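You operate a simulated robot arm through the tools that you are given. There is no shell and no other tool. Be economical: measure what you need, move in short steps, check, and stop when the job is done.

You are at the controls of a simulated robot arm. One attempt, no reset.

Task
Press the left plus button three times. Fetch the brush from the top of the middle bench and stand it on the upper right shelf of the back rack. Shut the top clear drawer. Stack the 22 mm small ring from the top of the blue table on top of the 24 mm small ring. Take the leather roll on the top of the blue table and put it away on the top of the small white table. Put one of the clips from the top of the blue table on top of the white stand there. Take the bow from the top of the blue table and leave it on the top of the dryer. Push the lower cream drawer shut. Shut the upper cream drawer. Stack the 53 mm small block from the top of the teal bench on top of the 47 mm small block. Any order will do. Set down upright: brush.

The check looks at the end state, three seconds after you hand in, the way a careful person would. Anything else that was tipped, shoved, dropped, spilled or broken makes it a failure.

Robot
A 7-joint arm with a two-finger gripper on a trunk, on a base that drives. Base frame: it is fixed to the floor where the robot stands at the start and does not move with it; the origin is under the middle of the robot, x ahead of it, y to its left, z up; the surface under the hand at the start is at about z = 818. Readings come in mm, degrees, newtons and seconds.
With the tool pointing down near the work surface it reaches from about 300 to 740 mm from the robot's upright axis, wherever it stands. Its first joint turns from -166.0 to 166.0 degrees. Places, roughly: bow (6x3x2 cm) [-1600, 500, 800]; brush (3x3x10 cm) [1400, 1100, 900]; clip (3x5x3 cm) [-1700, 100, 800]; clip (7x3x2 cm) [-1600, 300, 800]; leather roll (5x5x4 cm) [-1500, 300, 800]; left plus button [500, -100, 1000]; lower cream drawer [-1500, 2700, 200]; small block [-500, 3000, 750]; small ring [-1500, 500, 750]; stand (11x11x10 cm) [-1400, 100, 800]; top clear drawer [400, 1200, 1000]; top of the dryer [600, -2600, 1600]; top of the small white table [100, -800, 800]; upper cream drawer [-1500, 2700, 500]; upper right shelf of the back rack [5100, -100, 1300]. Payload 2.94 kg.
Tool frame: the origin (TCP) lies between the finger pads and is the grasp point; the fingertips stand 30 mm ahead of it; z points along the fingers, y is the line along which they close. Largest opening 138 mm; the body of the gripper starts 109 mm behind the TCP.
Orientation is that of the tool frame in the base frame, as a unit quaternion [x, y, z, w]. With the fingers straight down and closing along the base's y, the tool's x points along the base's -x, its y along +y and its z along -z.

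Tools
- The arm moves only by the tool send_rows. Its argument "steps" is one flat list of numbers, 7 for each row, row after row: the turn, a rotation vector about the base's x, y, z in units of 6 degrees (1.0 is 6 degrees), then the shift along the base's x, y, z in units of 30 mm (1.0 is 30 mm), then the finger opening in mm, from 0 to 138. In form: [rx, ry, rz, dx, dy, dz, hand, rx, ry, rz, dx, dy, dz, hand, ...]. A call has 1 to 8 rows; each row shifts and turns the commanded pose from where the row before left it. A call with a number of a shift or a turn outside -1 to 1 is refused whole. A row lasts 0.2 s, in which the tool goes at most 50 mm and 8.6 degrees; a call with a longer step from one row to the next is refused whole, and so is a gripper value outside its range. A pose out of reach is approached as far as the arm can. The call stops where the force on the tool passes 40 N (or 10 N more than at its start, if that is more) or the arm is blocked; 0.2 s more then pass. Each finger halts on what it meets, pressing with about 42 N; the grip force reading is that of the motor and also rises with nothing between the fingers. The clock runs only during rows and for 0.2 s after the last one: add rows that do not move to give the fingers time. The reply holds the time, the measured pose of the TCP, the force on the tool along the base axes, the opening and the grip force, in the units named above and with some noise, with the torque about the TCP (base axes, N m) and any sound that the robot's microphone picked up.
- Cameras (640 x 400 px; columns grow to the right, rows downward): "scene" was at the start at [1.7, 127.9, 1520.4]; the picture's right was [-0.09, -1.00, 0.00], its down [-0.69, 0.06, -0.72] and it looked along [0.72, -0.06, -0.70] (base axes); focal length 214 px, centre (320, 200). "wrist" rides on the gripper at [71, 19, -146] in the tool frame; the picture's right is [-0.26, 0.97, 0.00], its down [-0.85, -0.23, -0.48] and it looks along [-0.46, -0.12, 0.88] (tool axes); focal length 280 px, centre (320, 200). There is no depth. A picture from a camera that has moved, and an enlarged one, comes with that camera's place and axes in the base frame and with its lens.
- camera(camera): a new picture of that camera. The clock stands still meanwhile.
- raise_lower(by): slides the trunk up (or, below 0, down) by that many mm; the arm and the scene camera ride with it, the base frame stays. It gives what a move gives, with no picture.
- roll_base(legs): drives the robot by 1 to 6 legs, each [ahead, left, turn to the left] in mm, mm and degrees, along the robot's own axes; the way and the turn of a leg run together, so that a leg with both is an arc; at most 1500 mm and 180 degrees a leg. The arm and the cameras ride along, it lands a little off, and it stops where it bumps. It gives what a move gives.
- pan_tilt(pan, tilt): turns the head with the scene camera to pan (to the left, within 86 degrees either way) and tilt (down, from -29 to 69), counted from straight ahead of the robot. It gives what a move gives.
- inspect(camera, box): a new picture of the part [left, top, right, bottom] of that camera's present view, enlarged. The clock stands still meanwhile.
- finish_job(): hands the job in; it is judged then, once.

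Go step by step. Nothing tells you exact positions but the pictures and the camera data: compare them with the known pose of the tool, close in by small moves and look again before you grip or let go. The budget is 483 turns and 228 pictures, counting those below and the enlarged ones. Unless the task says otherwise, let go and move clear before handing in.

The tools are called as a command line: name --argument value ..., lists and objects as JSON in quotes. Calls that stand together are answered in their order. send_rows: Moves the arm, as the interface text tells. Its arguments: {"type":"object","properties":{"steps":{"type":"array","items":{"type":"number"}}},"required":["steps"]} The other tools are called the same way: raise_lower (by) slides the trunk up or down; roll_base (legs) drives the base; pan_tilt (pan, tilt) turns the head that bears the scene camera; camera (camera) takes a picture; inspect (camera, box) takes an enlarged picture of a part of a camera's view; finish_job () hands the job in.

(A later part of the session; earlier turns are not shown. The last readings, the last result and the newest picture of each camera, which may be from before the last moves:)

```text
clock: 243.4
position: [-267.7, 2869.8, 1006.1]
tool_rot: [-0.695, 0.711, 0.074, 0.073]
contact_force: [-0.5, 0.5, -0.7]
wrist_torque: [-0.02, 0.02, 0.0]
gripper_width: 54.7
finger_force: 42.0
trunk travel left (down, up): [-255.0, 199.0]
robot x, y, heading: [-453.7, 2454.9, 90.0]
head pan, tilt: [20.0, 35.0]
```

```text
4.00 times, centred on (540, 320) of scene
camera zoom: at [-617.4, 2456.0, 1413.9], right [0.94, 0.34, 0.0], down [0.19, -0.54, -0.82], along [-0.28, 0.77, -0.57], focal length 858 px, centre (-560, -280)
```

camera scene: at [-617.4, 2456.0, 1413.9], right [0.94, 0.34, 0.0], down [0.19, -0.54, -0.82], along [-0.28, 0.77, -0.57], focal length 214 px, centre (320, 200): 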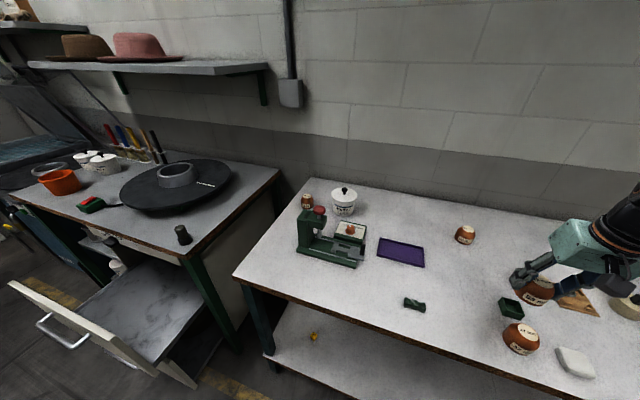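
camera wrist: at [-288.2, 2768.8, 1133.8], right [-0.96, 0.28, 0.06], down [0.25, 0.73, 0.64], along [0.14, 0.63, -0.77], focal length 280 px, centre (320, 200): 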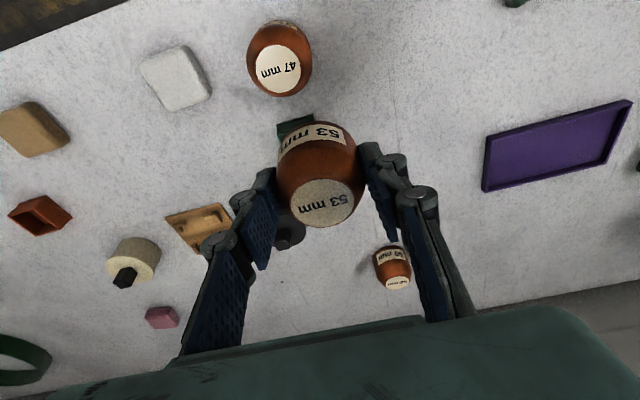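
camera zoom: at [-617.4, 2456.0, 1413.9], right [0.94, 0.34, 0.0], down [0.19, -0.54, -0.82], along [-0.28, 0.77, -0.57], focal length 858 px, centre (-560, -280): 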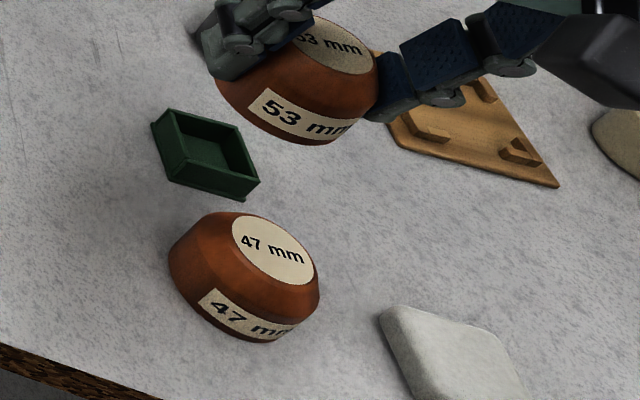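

The 47 mm block's top centre is about [−255,2822,~893]. I move over it with the 53 mm bottom ~25 mm above.

send_rows --steps '[0, 0, 0, 0.2, -0.8, 0, 40, 0, 0, 0, 0.22, -0.86, -0.5, 40, 0, 0, 0, 0, 0, -1, 40, 0, 0, 0, 0, 0, 0, 40]'

inspect --camera "wrist" --box '[200, 80, 440, 230]'

inspect --camera "scene" --box '[480, 260, 600, 370]'

```text
clock: 244.4
position: [-254.5, 2820.9, 961.4]
tool_rot: [-0.695, 0.712, 0.074, 0.073]
contact_force: [-0.3, 0.0, -0.1]
wrist_torque: [-0.02, 0.01, -0.05]
gripper_width: 54.7
finger_force: 42.3
trunk travel left (down, up): [-255.0, 199.0]
robot x, y, heading: [-451.2, 2451.0, 89.6]
head pan, tilt: [20.0, 35.0]
```

```text
2.67 times, centred on (320, 155) of wrist
camera zoom: at [-274.7, 2720.6, 1089.4], right [-0.96, 0.28, 0.06], down [0.25, 0.73, 0.64], along [0.14, 0.63, -0.77], focal length 748 px, centre (320, 320)
```

zoom: 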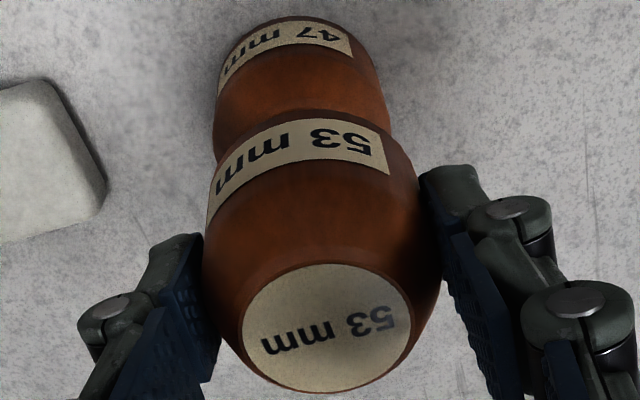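

```text
3.64 times, centred on (540, 315) of scene
camera zoom: at [-617.4, 2456.3, 1413.9], right [0.94, 0.34, 0.0], down [0.19, -0.54, -0.82], along [-0.28, 0.77, -0.57], focal length 780 px, centre (-480, -218)
```

zoom: 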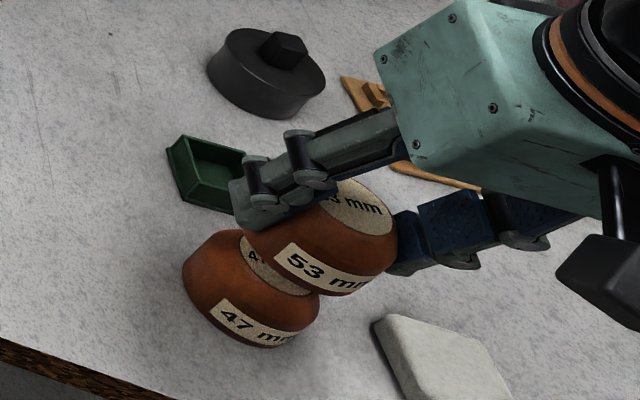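

Alignment is within ~2 mm; I correct (+2,−2) and lower slowly to contact.

send_rows --steps '[0, 0, 0, 0.07, -0.07, -0.3, 40, 0, 0, 0, 0, 0, -0.2, 40, 0, 0, 0, 0, 0, -0.1, 40, 0, 0, 0, 0, 0, -0.1, 40]'

inspect --camera "scene" --box '[480, 260, 600, 370]'

```text
clock: 245.4
position: [-251.0, 2817.3, 940.5]
tool_rot: [-0.695, 0.711, 0.074, 0.073]
contact_force: [-0.4, -0.2, 0.6]
wrist_torque: [0.01, -0.01, -0.01]
gripper_width: 54.3
finger_force: 41.7
trunk travel left (down, up): [-255.0, 199.0]
robot x, y, heading: [-454.1, 2450.4, 89.7]
head pan, tilt: [20.0, 35.0]
```

```text
3.64 times, centred on (540, 315) of scene
camera zoom: at [-617.5, 2456.1, 1413.8], right [0.94, 0.34, 0.0], down [0.19, -0.54, -0.82], along [-0.28, 0.77, -0.57], focal length 780 px, centre (-480, -218)
```

zoom: 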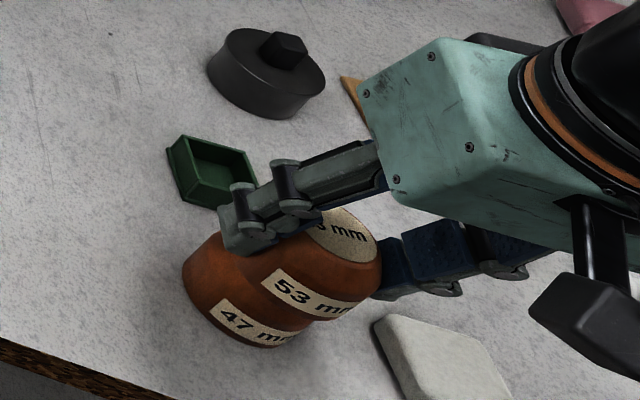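

send_rows --steps '[0, 0, 0, 0, 0, -0.07, 40, 0, 0, 0, 0, 0, -0.07, 40, 0, 0, 0, 0, 0, -0.07, 40]'

send_rows --steps '[0, 0, 0, 0, 0, -0.07, 40, 0, 0, 0, 0, 0, -0.07, 40]'

```text
clock: 246.2
position: [-252.5, 2817.1, 936.4]
tool_rot: [-0.695, 0.711, 0.074, 0.076]
contact_force: [-0.5, -5.5, 29.9]
wrist_torque: [-0.22, 0.11, -0.02]
gripper_width: 54.6
finger_force: 41.7
trunk travel left (down, up): [-255.0, 199.0]
robot x, y, heading: [-453.0, 2451.3, 89.6]
head pan, tilt: [20.0, 35.0]
```

```text
clock: 246.6
position: [-251.6, 2818.2, 936.7]
tool_rot: [-0.694, 0.712, 0.076, 0.079]
contact_force: [-2.0, -4.1, 20.1]
wrist_torque: [-0.37, 0.16, 0.03]
gripper_width: 54.4
finger_force: 42.2
trunk travel left (down, up): [-255.0, 199.0]
robot x, y, heading: [-450.1, 2451.8, 89.8]
head pan, tilt: [20.0, 35.0]
stopped in row 1: the force on the tool passed its limit at 42 N (the readings are from after the stop); the commanded pose is now the measured one
```

Contact at TCP 937. Relieve slightly and check alignment before opening.

send_rows --steps '[-0.1, 0, 0, 0, 0, 0.05, 40, 0, 0, 0, 0, 0, 0, 40]'

inspect --camera "wrist" --box '[200, 80, 440, 230]'

inspect --camera "scene" --box '[500, 290, 580, 360]'

```text
clock: 247.2
position: [-251.4, 2819.1, 936.7]
tool_rot: [-0.695, 0.711, 0.072, 0.076]
contact_force: [-2.3, 1.8, 16.8]
wrist_torque: [0.25, 0.09, 0.0]
gripper_width: 54.5
finger_force: 42.5
trunk travel left (down, up): [-255.0, 199.0]
robot x, y, heading: [-451.1, 2453.9, 89.7]
head pan, tilt: [20.0, 35.0]
```

```text
2.67 times, centred on (320, 155) of wrist
camera zoom: at [-272.4, 2719.5, 1064.2], right [-0.96, 0.28, 0.05], down [0.25, 0.73, 0.64], along [0.14, 0.63, -0.77], focal length 748 px, centre (320, 320)
```

zoom: 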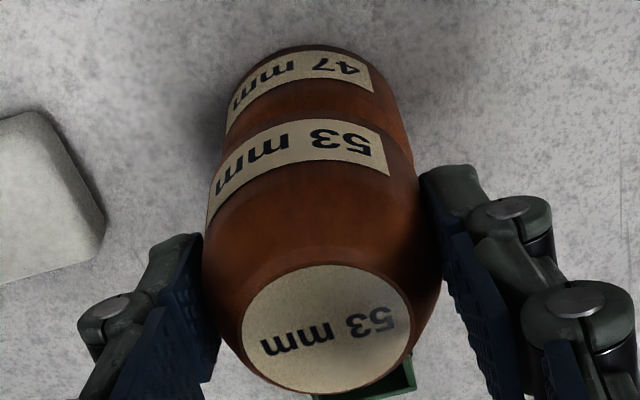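

```text
5.71 times, centred on (540, 325) of scene
camera zoom: at [-618.3, 2455.0, 1413.7], right [0.94, 0.34, 0.0], down [0.19, -0.54, -0.82], along [-0.28, 0.77, -0.57], focal length 1226 px, centre (-937, -514)
```

zoom: 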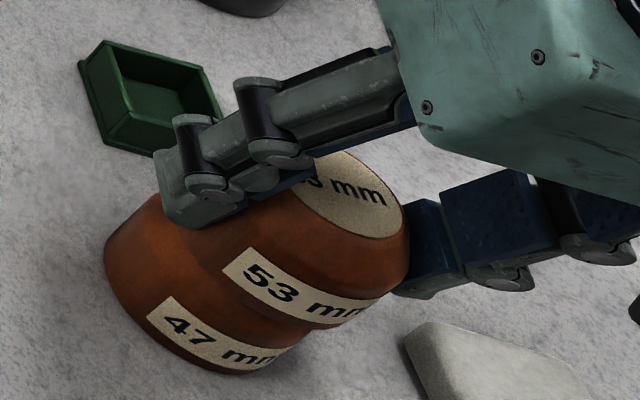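

Alignment looks good. Relieve remaining force, then open slowly.

send_rows --steps '[0, 0, 0, 0, 0, 0.05, 40, 0, 0, 0, 0, 0, 0, 40]'

```text
clock: 247.8
position: [-251.0, 2817.8, 936.6]
tool_rot: [-0.695, 0.712, 0.071, 0.072]
contact_force: [1.6, 1.1, 5.4]
wrist_torque: [0.25, -0.1, -0.03]
gripper_width: 54.5
finger_force: 42.7
trunk travel left (down, up): [-255.0, 199.0]
robot x, y, heading: [-450.8, 2452.1, 90.0]
head pan, tilt: [20.0, 35.0]
```

send_rows --steps '[0, 0, 0, 0, 0, 0.02, 40, 0, 0, 0, 0, 0, 0, 57, 0, 0, 0, 0, 0, 0, 60, 0, 0, 0, 0, 0, 0, 70, 0, 0, 0, 0, 0, 0, 85, 0, 0, 0, 0, 0, 0, 85]'

inspect --camera "wrist" --box '[200, 80, 440, 230]'

```text
clock: 249.2
position: [-251.4, 2819.2, 937.5]
tool_rot: [-0.694, 0.712, 0.072, 0.073]
contact_force: [0.4, -0.9, 0.3]
wrist_torque: [0.0, 0.01, -0.01]
gripper_width: 84.9
finger_force: 0.1
trunk travel left (down, up): [-255.0, 199.0]
robot x, y, heading: [-452.3, 2452.5, 89.8]
head pan, tilt: [20.0, 35.0]
```

```text
2.67 times, centred on (320, 155) of wrist
camera zoom: at [-272.9, 2719.5, 1065.7], right [-0.96, 0.28, 0.05], down [0.25, 0.73, 0.64], along [0.14, 0.62, -0.77], focal length 748 px, centre (320, 320)
```

zoom: 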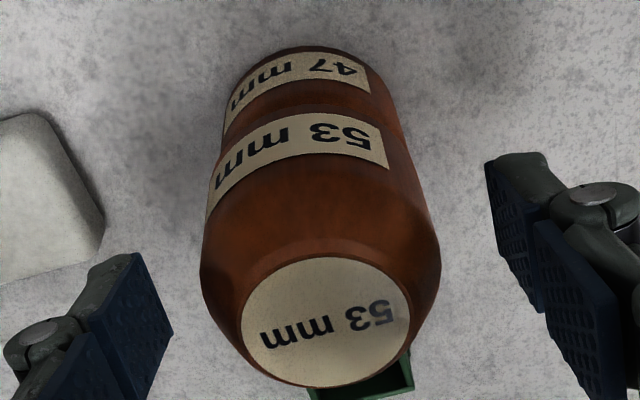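

Stable. I rise straight up and check.

send_rows --steps '[0, 0, 0, 0, -0.05, 0.5, 85, 0, 0, 0, 0, -0.1, 0.8, 85, 0, 0, 0, 0, -0.1, 1, 85, 0, 0, 0, 0, 0, 1, 85, 0, 0, 0, 0, 0, 1, 85, 0, 0, 0, 0, 0, 1, 85, 0, 0, 0, 0, 0, 1, 85]'

camera --camera "scene"

```text
clock: 250.8
position: [-251.6, 2811.3, 1123.1]
tool_rot: [-0.695, 0.713, 0.067, 0.065]
contact_force: [-0.2, 0.0, -1.1]
wrist_torque: [0.0, 0.01, -0.01]
gripper_width: 85.0
finger_force: 0.0
trunk travel left (down, up): [-255.0, 199.0]
robot x, y, heading: [-451.8, 2451.1, 89.8]
head pan, tilt: [20.0, 35.0]
```

```text
119 pictures are left
camera scene: at [-618.7, 2452.4, 1406.4], right [0.93, 0.36, 0.0], down [0.23, -0.6, -0.77], along [-0.28, 0.71, -0.64], focal length 214 px, centre (320, 200)
```

scene: 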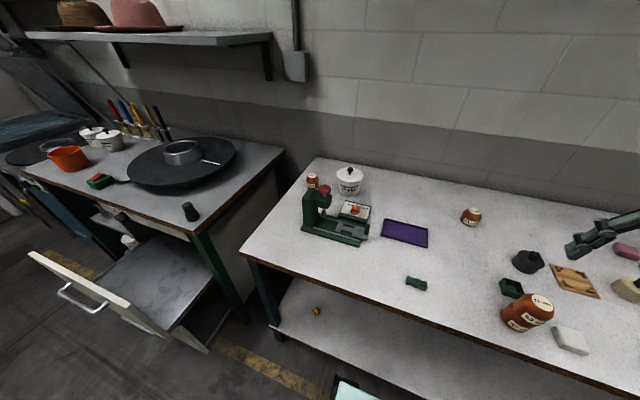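

The stack stands. Next the cream drawers: I back off and strafe left to look at them.

roll_base --legs '[[-550, 0, 0], [0, 900, 0]]'

pan_tilt --pan 10 --tilt 45

camera --camera "scene"

```text
clock: 261.9
position: [-1155.0, 2244.1, 1124.7]
tool_rot: [-0.698, 0.709, 0.069, 0.068]
contact_force: [-0.5, 0.8, -0.1]
wrist_torque: [0.01, 0.03, -0.01]
gripper_width: 85.0
finger_force: 0.2
trunk travel left (down, up): [-255.0, 199.0]
robot x, y, heading: [-1349.6, 1884.9, 90.2]
head pan, tilt: [20.0, 35.0]
```

```text
clock: 262.6
position: [-1152.9, 2246.3, 1124.0]
tool_rot: [-0.699, 0.709, 0.069, 0.067]
contact_force: [0.2, 0.3, 0.5]
wrist_torque: [-0.01, -0.02, -0.01]
gripper_width: 85.0
finger_force: 0.1
trunk travel left (down, up): [-255.0, 199.0]
robot x, y, heading: [-1353.3, 1883.6, 90.3]
head pan, tilt: [10.0, 45.0]
```

```text
118 pictures are left
camera scene: at [-1518.2, 1880.6, 1403.9], right [0.92, 0.39, 0.0], down [0.26, -0.61, -0.75], along [-0.29, 0.69, -0.66], focal length 214 px, centre (320, 200)
```

scene: 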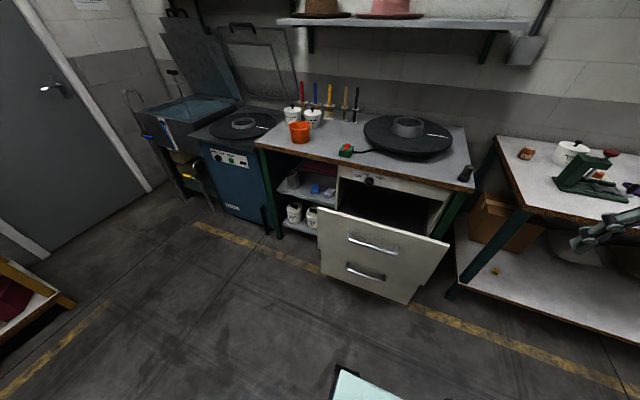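

inspect --camera "scene" --box '[300, 150, 470, 310]'

camera --camera "wrist"

```text
2.50 times, centred on (385, 230) of scene
camera zoom: at [-1518.2, 1880.6, 1403.9], right [0.92, 0.39, 0.0], down [0.26, -0.61, -0.75], along [-0.29, 0.69, -0.66], focal length 536 px, centre (158, 125)
```

zoom: 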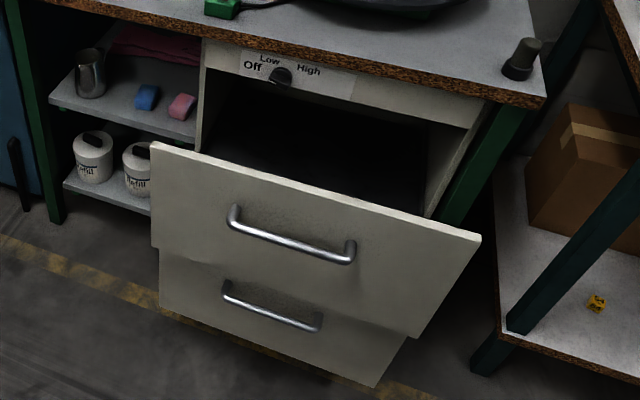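

```text
116 pictures are left
camera wrist: at [-1172.9, 2146.9, 1253.2], right [-0.96, 0.27, 0.05], down [0.24, 0.74, 0.63], along [0.13, 0.62, -0.78], focal length 280 px, centre (320, 200)
```

wrist: 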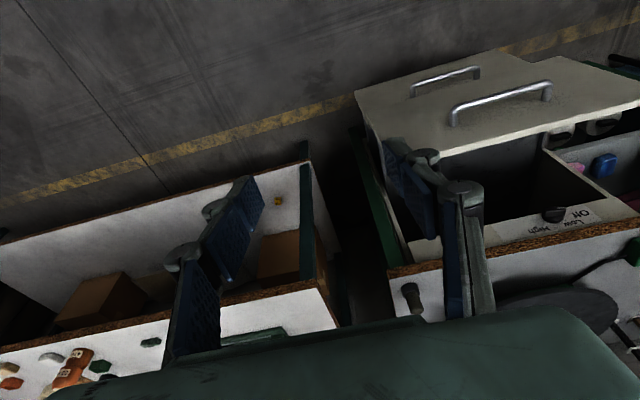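

The two drawer fronts are near y≈2560 (x −1814…−1247), upper z≈345–700, lower ≈120–345; they must go in to y≈2766. I align the base with their centre and lower the trunk.

roll_base --legs '[[0, 180, 0], [130, 0, 0]]'

raise_lower --by -250

camera --camera "scene"

camera --camera "wrist"

```text
clock: 265.7
position: [-1331.8, 2374.1, 1124.2]
tool_rot: [-0.699, 0.709, 0.069, 0.067]
contact_force: [-0.5, 0.0, 0.6]
wrist_torque: [0.01, 0.01, 0.01]
gripper_width: 84.9
finger_force: 0.1
trunk travel left (down, up): [-255.0, 199.0]
robot x, y, heading: [-1530.6, 2011.6, 90.5]
head pan, tilt: [10.0, 45.0]
```

```text
clock: 268.3
position: [-1330.9, 2374.9, 872.5]
tool_rot: [-0.699, 0.709, 0.068, 0.065]
contact_force: [-0.1, 1.0, -0.2]
wrist_torque: [0.01, -0.02, -0.01]
gripper_width: 85.0
finger_force: 0.1
trunk travel left (down, up): [-5.0, 449.0]
robot x, y, heading: [-1530.9, 2013.9, 90.5]
head pan, tilt: [10.0, 45.0]
```

```text
115 pictures are left
camera scene: at [-1693.7, 2009.4, 1151.3], right [0.93, 0.37, 0.0], down [0.26, -0.64, -0.73], along [-0.27, 0.67, -0.69], focal length 214 px, centre (320, 200)
```

scene: 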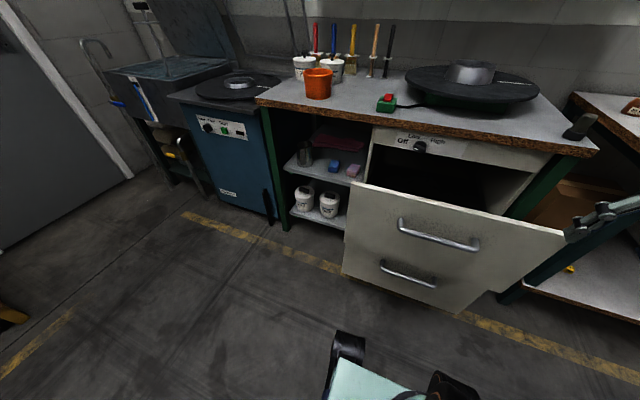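

```text
114 pictures are left
camera wrist: at [-1350.3, 2277.5, 1002.4], right [-0.96, 0.27, 0.05], down [0.24, 0.74, 0.63], along [0.13, 0.62, -0.78], focal length 280 px, centre (320, 200)
```

wrist: 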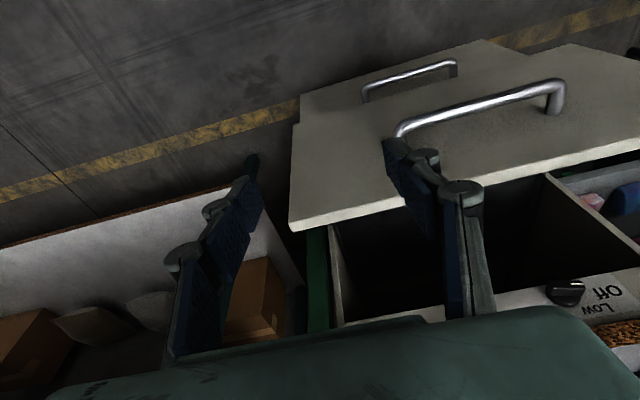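

inspect --camera "wrist" --box '[260, 20, 640, 257]'

inspect --camera "scene" --box '[330, 160, 590, 322]'

```text
1.68 times, centred on (450, 138) of wrist
camera zoom: at [-1350.3, 2277.5, 1002.4], right [-0.96, 0.27, 0.05], down [0.24, 0.74, 0.63], along [0.13, 0.62, -0.78], focal length 472 px, centre (101, 304)
```

zoom: 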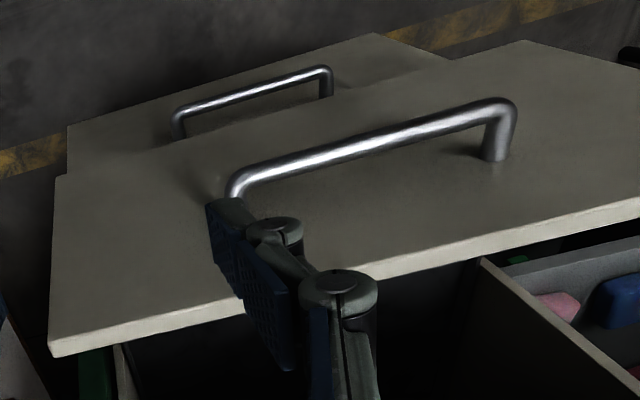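

```text
2.46 times, centred on (460, 241) of scene
camera zoom: at [-1693.7, 2009.4, 1151.3], right [0.93, 0.37, 0.0], down [0.26, -0.64, -0.73], along [-0.27, 0.67, -0.69], focal length 528 px, centre (-25, 99)
```

zoom: 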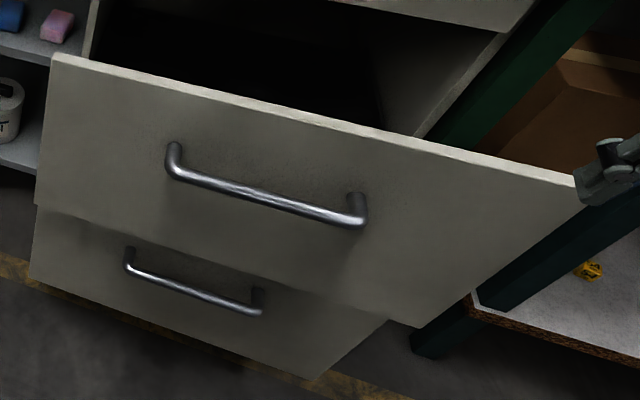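

Refined: upper front y≈2495 with handle [−1521,2458,660]; lower front y≈2540, handle [−1515,2508,353]. I close the fingers and come down in front of the upper handle.

send_rows --steps '[0, 0, 0, -1, 0, 0, 0, 0, 0, 0, -1, 0, 0, 0, 0, 0, 0, -1, 0, 0, 0, 0, 0, 0, -1, 0, 0, 0, 0, 0, 0, -1, 0, 0, 0, 0, 0, 0, -1, 0, 0, 0, 0, 0, 0, -0.4, 0.5, 0, 0]'

send_rows --steps '[0, 0, 0, 0, 0, -1, 0, 0, 0, 0, 0, 0, -1, 0, 0, 0, 0, 0, 0, -1, 0, 0, 0, 0, 0, 0, -1, 0, 0, 0, 0, 0, 0, -1, 0, 0, 0, 0, 0, 0, -1, 0, 0, 0, 0, 0, 0, -0.6, 0]'

camera --camera "wrist"

camera --camera "scene"

```text
clock: 269.2
position: [-1430.9, 2385.4, 819.7]
tool_rot: [-0.701, 0.713, 0.024, 0.005]
contact_force: [-0.1, -0.8, 0.6]
wrist_torque: [0.03, 0.0, 0.03]
gripper_width: 0.0
finger_force: 28.3
trunk travel left (down, up): [-5.0, 449.0]
robot x, y, heading: [-1529.7, 2013.2, 90.2]
head pan, tilt: [10.0, 45.0]
stopped in row 4: the arm was blocked; the commanded pose is now the measured one
```

```text
clock: 270.8
position: [-1430.4, 2382.4, 622.8]
tool_rot: [-0.7, 0.714, 0.024, 0.006]
contact_force: [0.9, -0.3, 0.2]
wrist_torque: [0.03, 0.02, 0.01]
gripper_width: 0.0
finger_force: 28.2
trunk travel left (down, up): [-5.0, 449.0]
robot x, y, heading: [-1531.3, 2015.5, 90.6]
head pan, tilt: [10.0, 45.0]
```

```text
111 pictures are left
camera wrist: at [-1447.0, 2304.7, 765.8], right [-0.96, 0.28, 0.04], down [0.26, 0.82, 0.51], along [0.11, 0.5, -0.86], focal length 280 px, centre (320, 200)
```

wrist: 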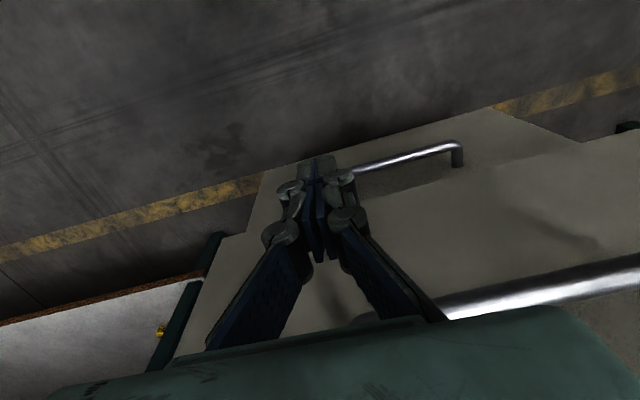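

```text
110 pictures are left
camera scene: at [-1677.4, 2012.8, 1149.0], right [0.98, 0.18, 0.0], down [0.13, -0.7, -0.71], along [-0.13, 0.7, -0.71], focal length 214 px, centre (320, 200)
```

scene: 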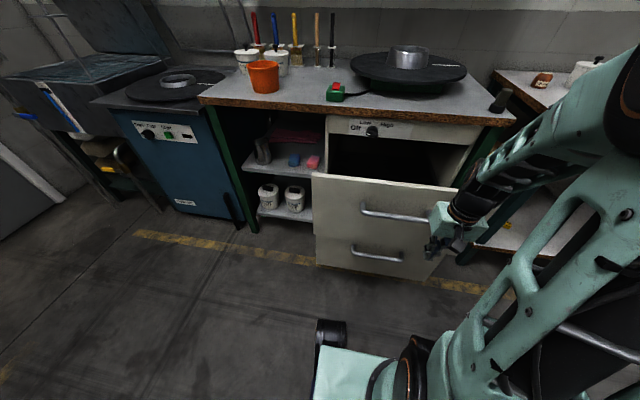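

The arm got blocked by its own near limit at x≈−1430 but is otherwise free. I try to shift to the handle's centre at this lower height.

send_rows --steps '[0, 0, 0, -0.8, 0, 0, 0, 0, 0, 0, -0.8, 0, 0, 0, 0, 0, 0, -0.8, 0, 0, 0, 0, 0, 0, -0.8, 0, 0, 0]'

```text
clock: 271.8
position: [-1525.8, 2386.8, 623.5]
tool_rot: [-0.7, 0.714, 0.024, 0.006]
contact_force: [0.2, -0.1, 0.1]
wrist_torque: [-0.02, 0.02, -0.02]
gripper_width: 0.0
finger_force: 27.8
trunk travel left (down, up): [-5.0, 449.0]
robot x, y, heading: [-1527.2, 2015.8, 90.2]
head pan, tilt: [10.0, 45.0]
```

send_rows --steps '[0, 0, 0, 0, 0, 1, 0, 0, 0, 0, 0, 0.6, 0, 0, 0, 0, 0, 0, 0.6, 0, 0, 0, 0, 0, 0, 0.6, 0, 0, 0, 0, 0, 0, 0.6, 0, 0, 0, 0, 0, 0, 0.6, 0, 0]'

camera --camera "scene"

```text
clock: 273.2
position: [-1527.0, 2476.1, 652.9]
tool_rot: [-0.7, 0.713, 0.026, 0.007]
contact_force: [-0.4, 0.4, -0.4]
wrist_torque: [0.01, -0.02, 0.0]
gripper_width: 0.0
finger_force: 27.8
trunk travel left (down, up): [-5.0, 449.0]
robot x, y, heading: [-1528.8, 2012.5, 90.2]
head pan, tilt: [10.0, 45.0]
```

```text
109 pictures are left
camera scene: at [-1677.4, 2012.7, 1149.0], right [0.98, 0.18, 0.0], down [0.13, -0.7, -0.71], along [-0.13, 0.7, -0.71], focal length 214 px, centre (320, 200)
```

scene: 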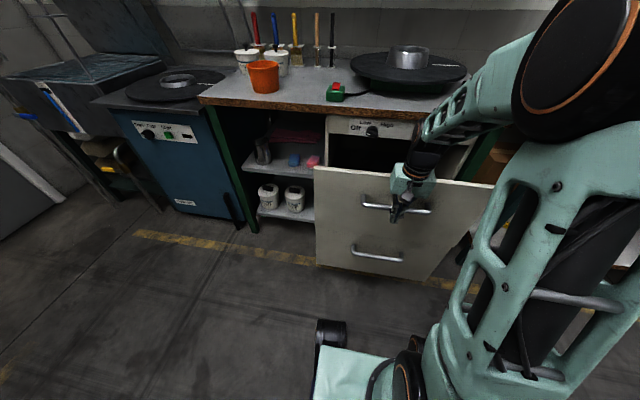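

The drawer is moving. Continue pushing.

send_rows --steps '[0, 0, 0, 0, 0.6, 0, 0, 0, 0, 0, 0, 0.6, 0, 0, 0, 0, 0, 0, 0.6, 0, 0, 0, 0, 0, 0, 0.6, 0, 0, 0, 0, 0, 0, 0.6, 0, 0, 0, 0, 0, 0, 0.6, 0, 0, 0, 0, 0, 0, 0.6, 0, 0]'

camera --camera "scene"

```text
clock: 274.8
position: [-1525.5, 2600.7, 653.3]
tool_rot: [-0.7, 0.713, 0.026, 0.007]
contact_force: [-0.4, -0.4, 0.2]
wrist_torque: [0.0, 0.0, -0.01]
gripper_width: 0.0
finger_force: 28.2
trunk travel left (down, up): [-5.0, 449.0]
robot x, y, heading: [-1526.3, 2011.2, 90.4]
head pan, tilt: [10.0, 45.0]
```

```text
108 pictures are left
camera scene: at [-1677.3, 2012.7, 1149.0], right [0.98, 0.18, 0.0], down [0.13, -0.7, -0.71], along [-0.13, 0.7, -0.71], focal length 214 px, centre (320, 200)
```

scene: 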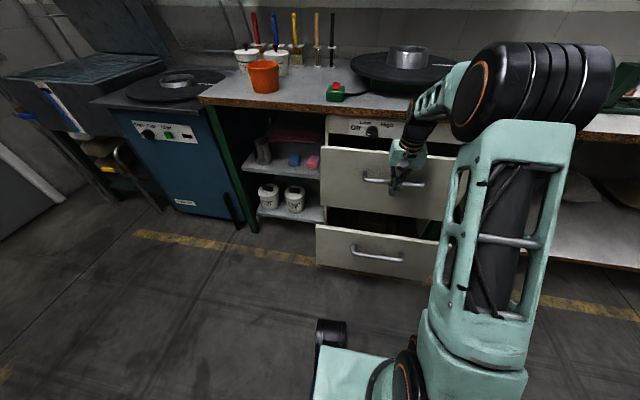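

send_rows --steps '[0, 0, 0, 0, 0.5, 0, 0, 0, 0, 0, 0, 0.5, 0, 0, 0, 0, 0, 0, 0.4, 0, 0, 0, 0, 0, 0, 0.3, 0, 0, 0, 0, 0, 0, 0.3, 0, 0, 0, 0, 0, 0, 0.2, 0, 0, 0, 0, 0, 0, 0.2, 0, 0]'

inspect --camera "scene" --box '[290, 90, 500, 270]'

```text
clock: 276.4
position: [-1527.3, 2672.6, 653.8]
tool_rot: [-0.7, 0.713, 0.025, 0.006]
contact_force: [-0.6, -0.6, -0.6]
wrist_torque: [-0.01, -0.01, 0.01]
gripper_width: 0.1
finger_force: 28.5
trunk travel left (down, up): [-5.0, 449.0]
robot x, y, heading: [-1524.0, 2011.3, 90.1]
head pan, tilt: [10.0, 45.0]
```

```text
2.22 times, centred on (395, 180) of scene
camera zoom: at [-1677.4, 2012.8, 1149.0], right [0.98, 0.18, 0.0], down [0.13, -0.7, -0.71], along [-0.13, 0.7, -0.71], focal length 477 px, centre (153, 244)
```

zoom: 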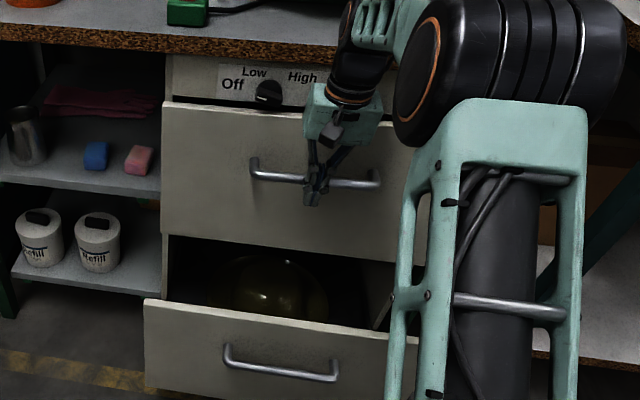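

send_rows --steps '[0, 0, 0, 0, 0.2, 0, 0, 0, 0, 0, 0, 0.2, 0, 0, 0, 0, 0, 0, 0.2, 0, 0, 0, 0, 0, 0, 0.2, 0, 0, 0, 0, 0, 0, 0.2, 0, 0]'

inspect --camera "scene" --box '[290, 90, 500, 270]'

```text
clock: 277.6
position: [-1528.3, 2699.4, 653.4]
tool_rot: [-0.7, 0.714, 0.023, 0.003]
contact_force: [1.2, -22.8, 3.7]
wrist_torque: [0.13, 0.07, 0.02]
gripper_width: 6.0
finger_force: 28.3
trunk travel left (down, up): [-5.0, 449.0]
robot x, y, heading: [-1526.6, 2011.1, 90.3]
head pan, tilt: [10.0, 45.0]
```

```text
2.22 times, centred on (395, 180) of scene
camera zoom: at [-1677.3, 2010.9, 1149.1], right [0.98, 0.18, 0.0], down [0.13, -0.69, -0.71], along [-0.13, 0.7, -0.71], focal length 477 px, centre (153, 244)
```

zoom: 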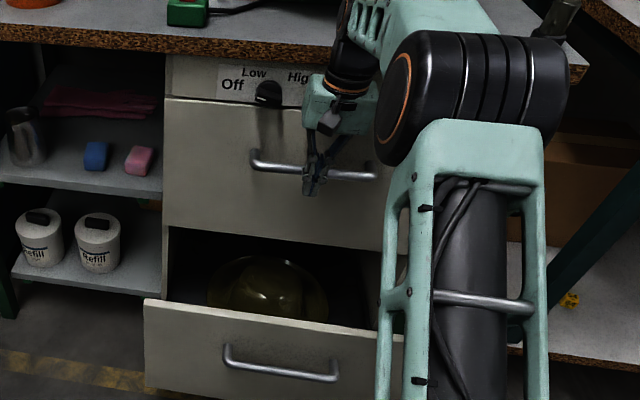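

Firm stop felt at y≈2699 (−23 N). One more small push to be sure, then back off.

send_rows --steps '[0, 0, 0, 0, 0.15, 0, 0, 0, 0, 0, 0, 0.15, 0, 0]'

send_rows --steps '[0, 0, 0, 0, -0.5, 0, 0, 0, 0, 0, 0, -1, 0, 0, 0, 0, 0, 0, -1, 0, 0, 0, 0, 0, 0, -1, 0, 0, 0, 0, 0, 0, -1, 0, 0, 0, 0, 0, 0, -1, 0, 0, 0, 0, 0, 0, -1, 0, 0, 0, 0, 0, 0, -1, 0, 0]'

camera --camera "scene"

```text
clock: 278.0
position: [-1528.0, 2699.9, 651.5]
tool_rot: [-0.701, 0.713, 0.019, 0.0]
contact_force: [-0.1, -7.3, 0.6]
wrist_torque: [0.06, -0.01, 0.02]
gripper_width: 5.9
finger_force: 28.9
trunk travel left (down, up): [-5.0, 449.0]
robot x, y, heading: [-1527.7, 2011.7, 90.6]
head pan, tilt: [10.0, 45.0]
stopped in row 1: the force on the tool passed its limit at 45 N (the readings are from after the stop); the commanded pose is now the measured one
```

```text
clock: 279.8
position: [-1526.8, 2477.4, 652.7]
tool_rot: [-0.7, 0.714, 0.019, 0.0]
contact_force: [-0.8, 0.1, -0.3]
wrist_torque: [-0.01, 0.04, -0.02]
gripper_width: 0.0
finger_force: 28.6
trunk travel left (down, up): [-5.0, 449.0]
robot x, y, heading: [-1529.0, 2011.8, 90.3]
head pan, tilt: [10.0, 45.0]
```

```text
105 pictures are left
camera scene: at [-1677.3, 2012.5, 1149.0], right [0.98, 0.18, 0.0], down [0.13, -0.7, -0.71], along [-0.13, 0.7, -0.71], focal length 214 px, centre (320, 200)
```

scene: 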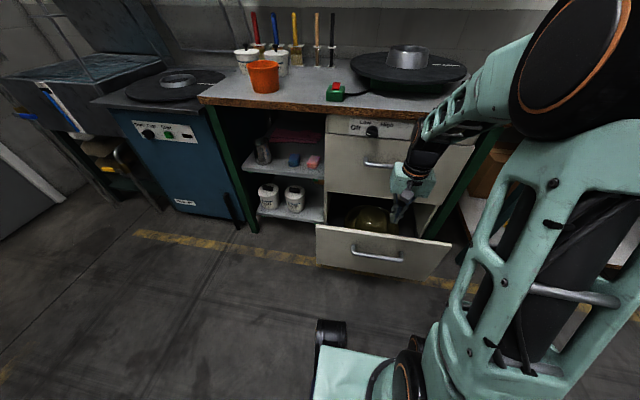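

Upper drawer is shut. For the lower one I back the base 100 mm and tilt the hand 45° forward so the wrist stays clear of the upper handle.

roll_base --legs '[[-110, 0, 0]]'

send_rows --steps '[0.94, 0, 0, 0, 0.4, -0.2, 0, 0.94, 0, 0, 0, 0.4, -0.4, 0, 0.94, 0, 0, 0, 0.4, -0.4, 0, 0.94, 0, 0, 0, 0.4, -0.4, 0, 0.94, 0, 0, 0, 0.4, -0.4, 0, 0.94, 0, 0, 0, 0.4, -0.4, 0, 0.94, 0, 0, 0, 0.4, -0.4, 0, 0.94, 0, 0, 0, 0.2, -0.4, 0]'

send_rows --steps '[0, 0, 0, 0, 0, -1, 0, 0, 0, 0, 0, 0, -1, 0, 0, 0, 0, 0, 0, -1, 0, 0, 0, 0, 0, 0, -0.5, 0]'

camera --camera "scene"

camera --camera "wrist"

```text
clock: 281.0
position: [-1526.9, 2366.4, 651.8]
tool_rot: [-0.7, 0.714, 0.018, 0.0]
contact_force: [-0.4, 0.3, -0.2]
wrist_torque: [0.0, 0.03, -0.01]
gripper_width: 0.0
finger_force: 28.5
trunk travel left (down, up): [-5.0, 449.0]
robot x, y, heading: [-1527.1, 1903.2, 90.4]
head pan, tilt: [10.0, 45.0]
```

```text
clock: 282.8
position: [-1526.0, 2455.8, 560.4]
tool_rot: [-0.647, 0.652, 0.292, 0.268]
contact_force: [0.2, -0.3, 0.4]
wrist_torque: [0.03, -0.01, 0.01]
gripper_width: 0.0
finger_force: 28.7
trunk travel left (down, up): [-5.0, 449.0]
robot x, y, heading: [-1528.3, 1899.6, 90.5]
head pan, tilt: [10.0, 45.0]
```

```text
clock: 283.8
position: [-1525.7, 2455.6, 456.6]
tool_rot: [-0.647, 0.652, 0.291, 0.268]
contact_force: [-0.9, 0.2, -0.1]
wrist_torque: [-0.01, -0.03, 0.02]
gripper_width: 0.0
finger_force: 28.6
trunk travel left (down, up): [-5.0, 449.0]
robot x, y, heading: [-1526.4, 1902.6, 90.4]
head pan, tilt: [10.0, 45.0]
```

```text
104 pictures are left
camera scene: at [-1676.8, 1901.6, 1149.1], right [0.98, 0.18, 0.0], down [0.13, -0.7, -0.71], along [-0.13, 0.7, -0.71], focal length 214 px, centre (320, 200)
```

scene: 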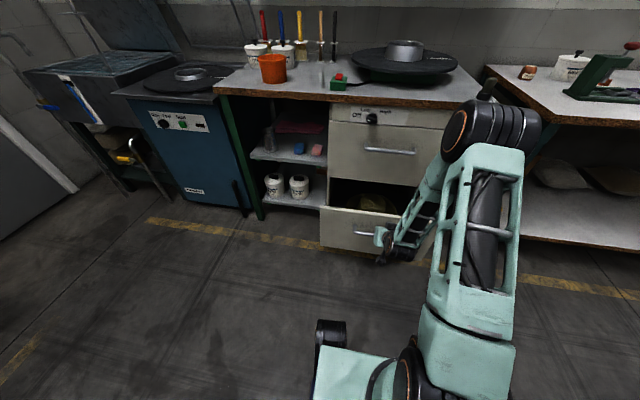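

```text
103 pictures are left
camera wrist: at [-1541.5, 2300.0, 504.6], right [-0.96, 0.17, 0.22], down [0.26, 0.24, 0.94], along [0.11, 0.96, -0.27], focal length 280 px, centre (320, 200)
```

wrist: 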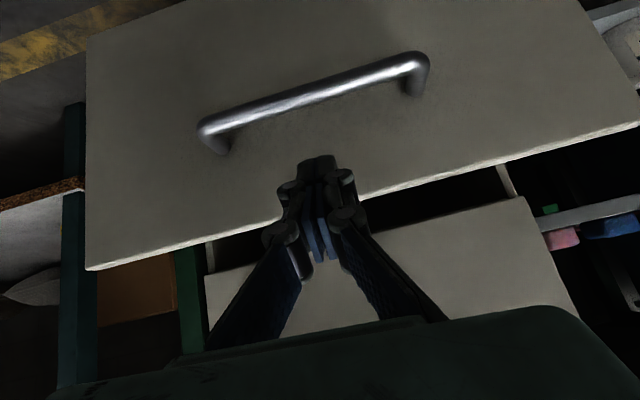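

Fingertips aim between handle (z≈357) and top edge (z≈447). Lower 27 mm and push +y.

send_rows --steps '[0, 0, 0, 0, 0, -0.9, 0, 0, 0, 0, 0, 0.8, 0, 0, 0, 0, 0, 0, 0.8, 0, 0, 0, 0, 0, 0, 0.6, 0, 0, 0, 0, 0, 0, 0.6, 0, 0, 0, 0, 0, 0, 0.6, 0, 0, 0, 0, 0, 0, 0.6, 0, 0]'

camera --camera "scene"

camera --camera "wrist"

```text
clock: 285.4
position: [-1525.4, 2578.9, 432.3]
tool_rot: [-0.647, 0.652, 0.292, 0.268]
contact_force: [0.3, -0.3, 0.1]
wrist_torque: [0.02, -0.01, -0.01]
gripper_width: 0.1
finger_force: 28.8
trunk travel left (down, up): [-5.0, 449.0]
robot x, y, heading: [-1527.2, 1901.9, 90.4]
head pan, tilt: [10.0, 45.0]
```

```text
102 pictures are left
camera scene: at [-1676.8, 1901.8, 1149.0], right [0.98, 0.18, 0.0], down [0.13, -0.7, -0.71], along [-0.13, 0.7, -0.71], focal length 214 px, centre (320, 200)
```

scene: 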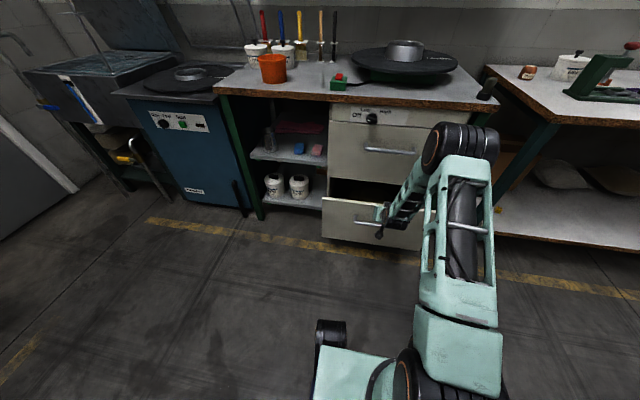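

```text
101 pictures are left
camera wrist: at [-1540.5, 2423.0, 481.8], right [-0.96, 0.17, 0.22], down [0.26, 0.24, 0.94], along [0.11, 0.96, -0.27], focal length 280 px, centre (320, 200)
```

wrist: 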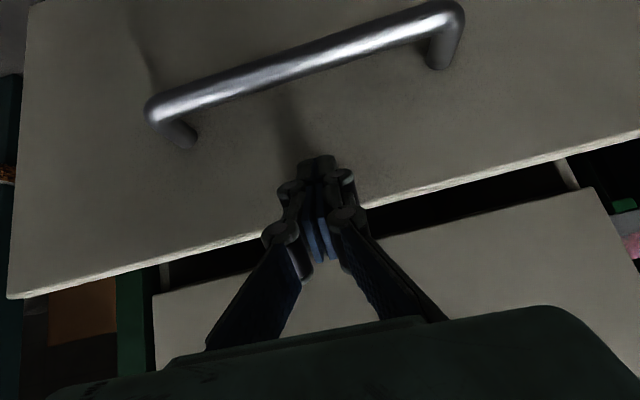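

send_rows --steps '[0, 0, 0, 0, 0.6, 0, 0, 0, 0, 0, 0, 0.6, 0, 0, 0, 0, 0, 0, 0.6, 0, 0, 0, 0, 0, 0, 0.6, 0, 0, 0, 0, 0, 0, 0.5, 0, 0, 0, 0, 0, 0, 0.4, 0, 0, 0, 0, 0, 0, 0.4, 0, 0]'

send_rows --steps '[0, 0, 0, 0, 0.3, 0, 0, 0, 0, 0, 0, 0.3, 0, 0, 0, 0, 0, 0, 0.2, 0, 0, 0, 0, 0, 0, 0.2, 0, 0, 0, 0, 0, 0, 0.2, 0, 0, 0, 0, 0, 0, 0.2, 0, 0]'

camera --camera "scene"

```text
clock: 287.0
position: [-1525.0, 2686.4, 430.2]
tool_rot: [-0.646, 0.652, 0.293, 0.269]
contact_force: [0.8, -0.5, -0.2]
wrist_torque: [0.02, -0.03, 0.01]
gripper_width: 0.0
finger_force: 28.4
trunk travel left (down, up): [-5.0, 449.0]
robot x, y, heading: [-1525.5, 1900.9, 90.1]
head pan, tilt: [10.0, 45.0]
```

```text
clock: 288.4
position: [-1526.7, 2729.3, 431.3]
tool_rot: [-0.646, 0.652, 0.291, 0.268]
contact_force: [-0.2, 0.2, 0.1]
wrist_torque: [-0.04, 0.0, 0.02]
gripper_width: 0.1
finger_force: 27.8
trunk travel left (down, up): [-5.0, 449.0]
robot x, y, heading: [-1525.6, 1902.3, 90.0]
head pan, tilt: [10.0, 45.0]
```

```text
100 pictures are left
camera scene: at [-1676.8, 1901.8, 1149.0], right [0.98, 0.18, 0.0], down [0.13, -0.7, -0.71], along [-0.13, 0.7, -0.71], focal length 214 px, centre (320, 200)
```

scene: 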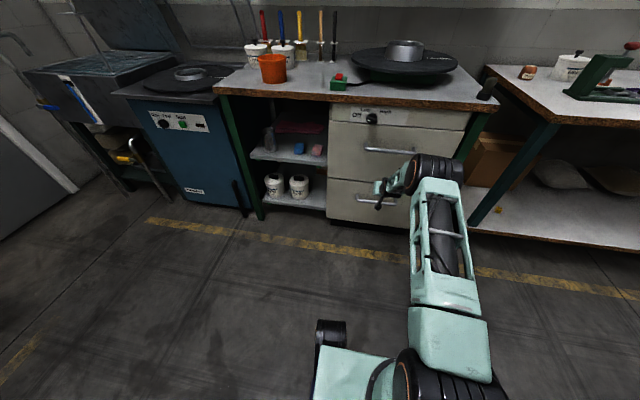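

Nearly flush; push until the stop is felt.

send_rows --steps '[0, 0, 0, 0, 0.2, 0, 0, 0, 0, 0, 0, 0.2, 0, 0, 0, 0, 0, 0, 0.2, 0, 0, 0, 0, 0, 0, 0.2, 0, 0, 0, 0, 0, 0, 0.2, 0, 0]'

inspect --camera "scene" --box '[310, 90, 500, 240]'

```text
clock: 288.9
position: [-1526.0, 2732.6, 427.2]
tool_rot: [-0.648, 0.654, 0.287, 0.265]
contact_force: [-0.6, -9.1, 5.0]
wrist_torque: [0.02, 0.0, 0.01]
gripper_width: 6.0
finger_force: 28.3
trunk travel left (down, up): [-5.0, 449.0]
robot x, y, heading: [-1528.0, 1899.8, 90.4]
head pan, tilt: [10.0, 45.0]
stopped in row 2: the force on the tool passed its limit at 50 N (the readings are from after the stop); the commanded pose is now the measured one
```

```text
2.67 times, centred on (405, 165) of scene
camera zoom: at [-1676.8, 1900.4, 1149.0], right [0.98, 0.18, 0.0], down [0.13, -0.7, -0.71], along [-0.13, 0.7, -0.71], focal length 572 px, centre (93, 293)
```

zoom: 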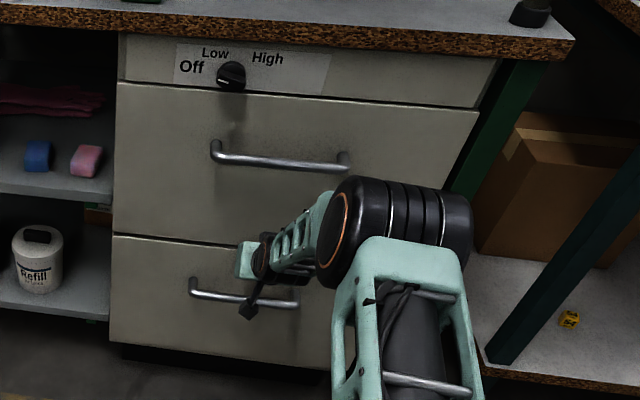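

Both cream drawers are shut. I back off, raise the trunk, and turn toward the blue table.

send_rows --steps '[0, 0, 0, 0, -1, 0, 0, 0, 0, 0, 0, -1, 0, 0, 0, 0, 0, 0, -1, 0, 0, 0, 0, 0, 0, -1, 0, 0, 0, 0, 0, 0, -1, 0, 0, 0, 0, 0, 0, -1, 0, 0, 0, 0, 0, 0, -1, 0, 0, 0, 0, 0, 0, -0.5, 0.5, 0]'

raise_lower --by 370

roll_base --legs '[[-100, 0, 0], [0, 0, 90], [0, 0, 90]]'

pan_tilt --pan 0 --tilt 30

camera --camera "scene"

```text
clock: 290.7
position: [-1525.4, 2509.6, 443.4]
tool_rot: [-0.648, 0.654, 0.287, 0.264]
contact_force: [-0.1, -0.2, 0.8]
wrist_torque: [0.0, 0.02, 0.01]
gripper_width: 0.0
finger_force: 28.0
trunk travel left (down, up): [-5.0, 449.0]
robot x, y, heading: [-1525.6, 1904.8, 90.2]
head pan, tilt: [10.0, 45.0]
```

```text
clock: 294.3
position: [-1526.3, 2510.7, 813.3]
tool_rot: [-0.648, 0.654, 0.287, 0.264]
contact_force: [-0.4, 0.5, -0.4]
wrist_torque: [0.0, 0.01, -0.02]
gripper_width: 0.0
finger_force: 28.8
trunk travel left (down, up): [-375.0, 79.0]
robot x, y, heading: [-1526.5, 1897.9, 90.1]
head pan, tilt: [10.0, 45.0]
```

```text
clock: 303.0
position: [-1548.9, 1191.5, 813.3]
tool_rot: [0.664, 0.638, -0.269, 0.282]
contact_force: [0.4, 0.2, -0.2]
wrist_torque: [-0.03, 0.01, 0.0]
gripper_width: 0.0
finger_force: 28.2
trunk travel left (down, up): [-375.0, 79.0]
robot x, y, heading: [-1523.9, 1799.1, -91.6]
head pan, tilt: [10.0, 45.0]
```

```text
clock: 303.8
position: [-1548.0, 1192.5, 812.0]
tool_rot: [0.664, 0.637, -0.27, 0.283]
contact_force: [-0.7, 0.2, -0.1]
wrist_torque: [0.0, -0.02, -0.02]
gripper_width: 0.0
finger_force: 28.4
trunk travel left (down, up): [-375.0, 79.0]
robot x, y, heading: [-1528.1, 1799.4, -91.7]
head pan, tilt: [0.0, 30.0]
```

```text
98 pictures are left
camera scene: at [-1392.5, 1787.4, 1541.6], right [-1.0, 0.03, 0.0], down [0.01, 0.5, -0.87], along [-0.02, -0.87, -0.5], focal length 214 px, centre (320, 200)
```

scene: 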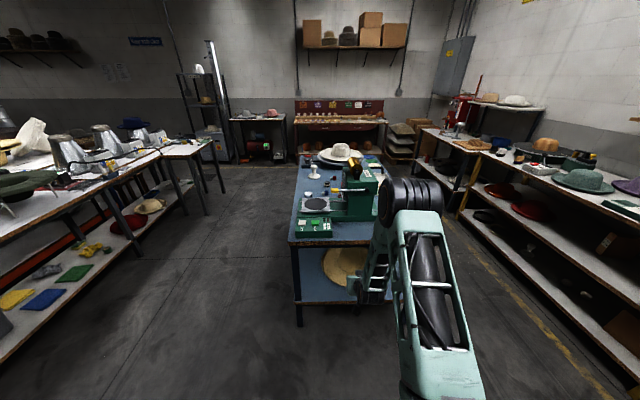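

The blue table runs along y (x ≈ −1270…−1700). I'll approach from its open east side, facing −x. First raise and straighten the hand.

send_rows --steps '[0.9, 0, 0, 0, 0, 1, 40, 0.9, 0, 0, 0, 0, 1, 40, 0.9, 0, 0, 0, 0.2, 1, 40, 0.9, 0, 0, 0, 0.3, 1, 40, 0.9, 0, 0, 0, 0.3, 1, 40, 0.9, 0, 0, 0, 0.3, 1, 40, 0.9, 0, 0, 0, 0.3, 1, 40, 0.6, 0, 0, 0, 0.3, 1, 40]'

roll_base --legs '[[0, 700, 0], [1400, 0, 1.6], [0, 0, -90]]'

pan_tilt --pan 5 --tilt 40

camera --camera "scene"

```text
clock: 305.6
position: [-1551.3, 1244.3, 1053.8]
tool_rot: [0.722, 0.691, -0.026, 0.03]
contact_force: [-0.3, -0.1, 0.4]
wrist_torque: [0.03, -0.02, 0.0]
gripper_width: 40.3
finger_force: 0.1
trunk travel left (down, up): [-375.0, 79.0]
robot x, y, heading: [-1529.5, 1803.0, -91.3]
head pan, tilt: [0.0, 30.0]
```

```text
clock: 322.4
position: [-1421.9, 385.1, 1053.7]
tool_rot: [0.999, 0.003, -0.04, 0.004]
contact_force: [-0.4, 0.1, 0.8]
wrist_torque: [-0.02, 0.02, 0.03]
gripper_width: 39.9
finger_force: 0.1
trunk travel left (down, up): [-375.0, 79.0]
robot x, y, heading: [-862.2, 386.0, -178.9]
head pan, tilt: [0.0, 30.0]
```

```text
clock: 323.1
position: [-1420.1, 382.7, 1053.7]
tool_rot: [0.999, 0.003, -0.039, 0.004]
contact_force: [-0.3, -0.1, -1.3]
wrist_torque: [-0.06, 0.02, -0.01]
gripper_width: 39.8
finger_force: 0.1
trunk travel left (down, up): [-375.0, 79.0]
robot x, y, heading: [-862.8, 389.5, -178.7]
head pan, tilt: [5.0, 40.0]
```

```text
97 pictures are left
camera scene: at [-863.8, 245.1, 1526.3], right [-0.11, 0.99, 0.0], down [0.64, 0.07, -0.77], along [-0.76, -0.08, -0.64], focal length 214 px, centre (320, 200)
```

scene: 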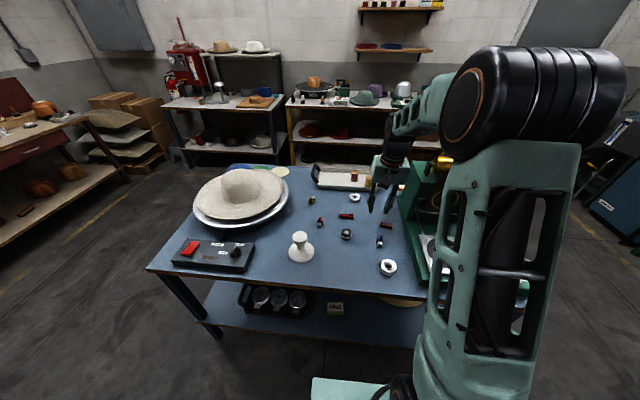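

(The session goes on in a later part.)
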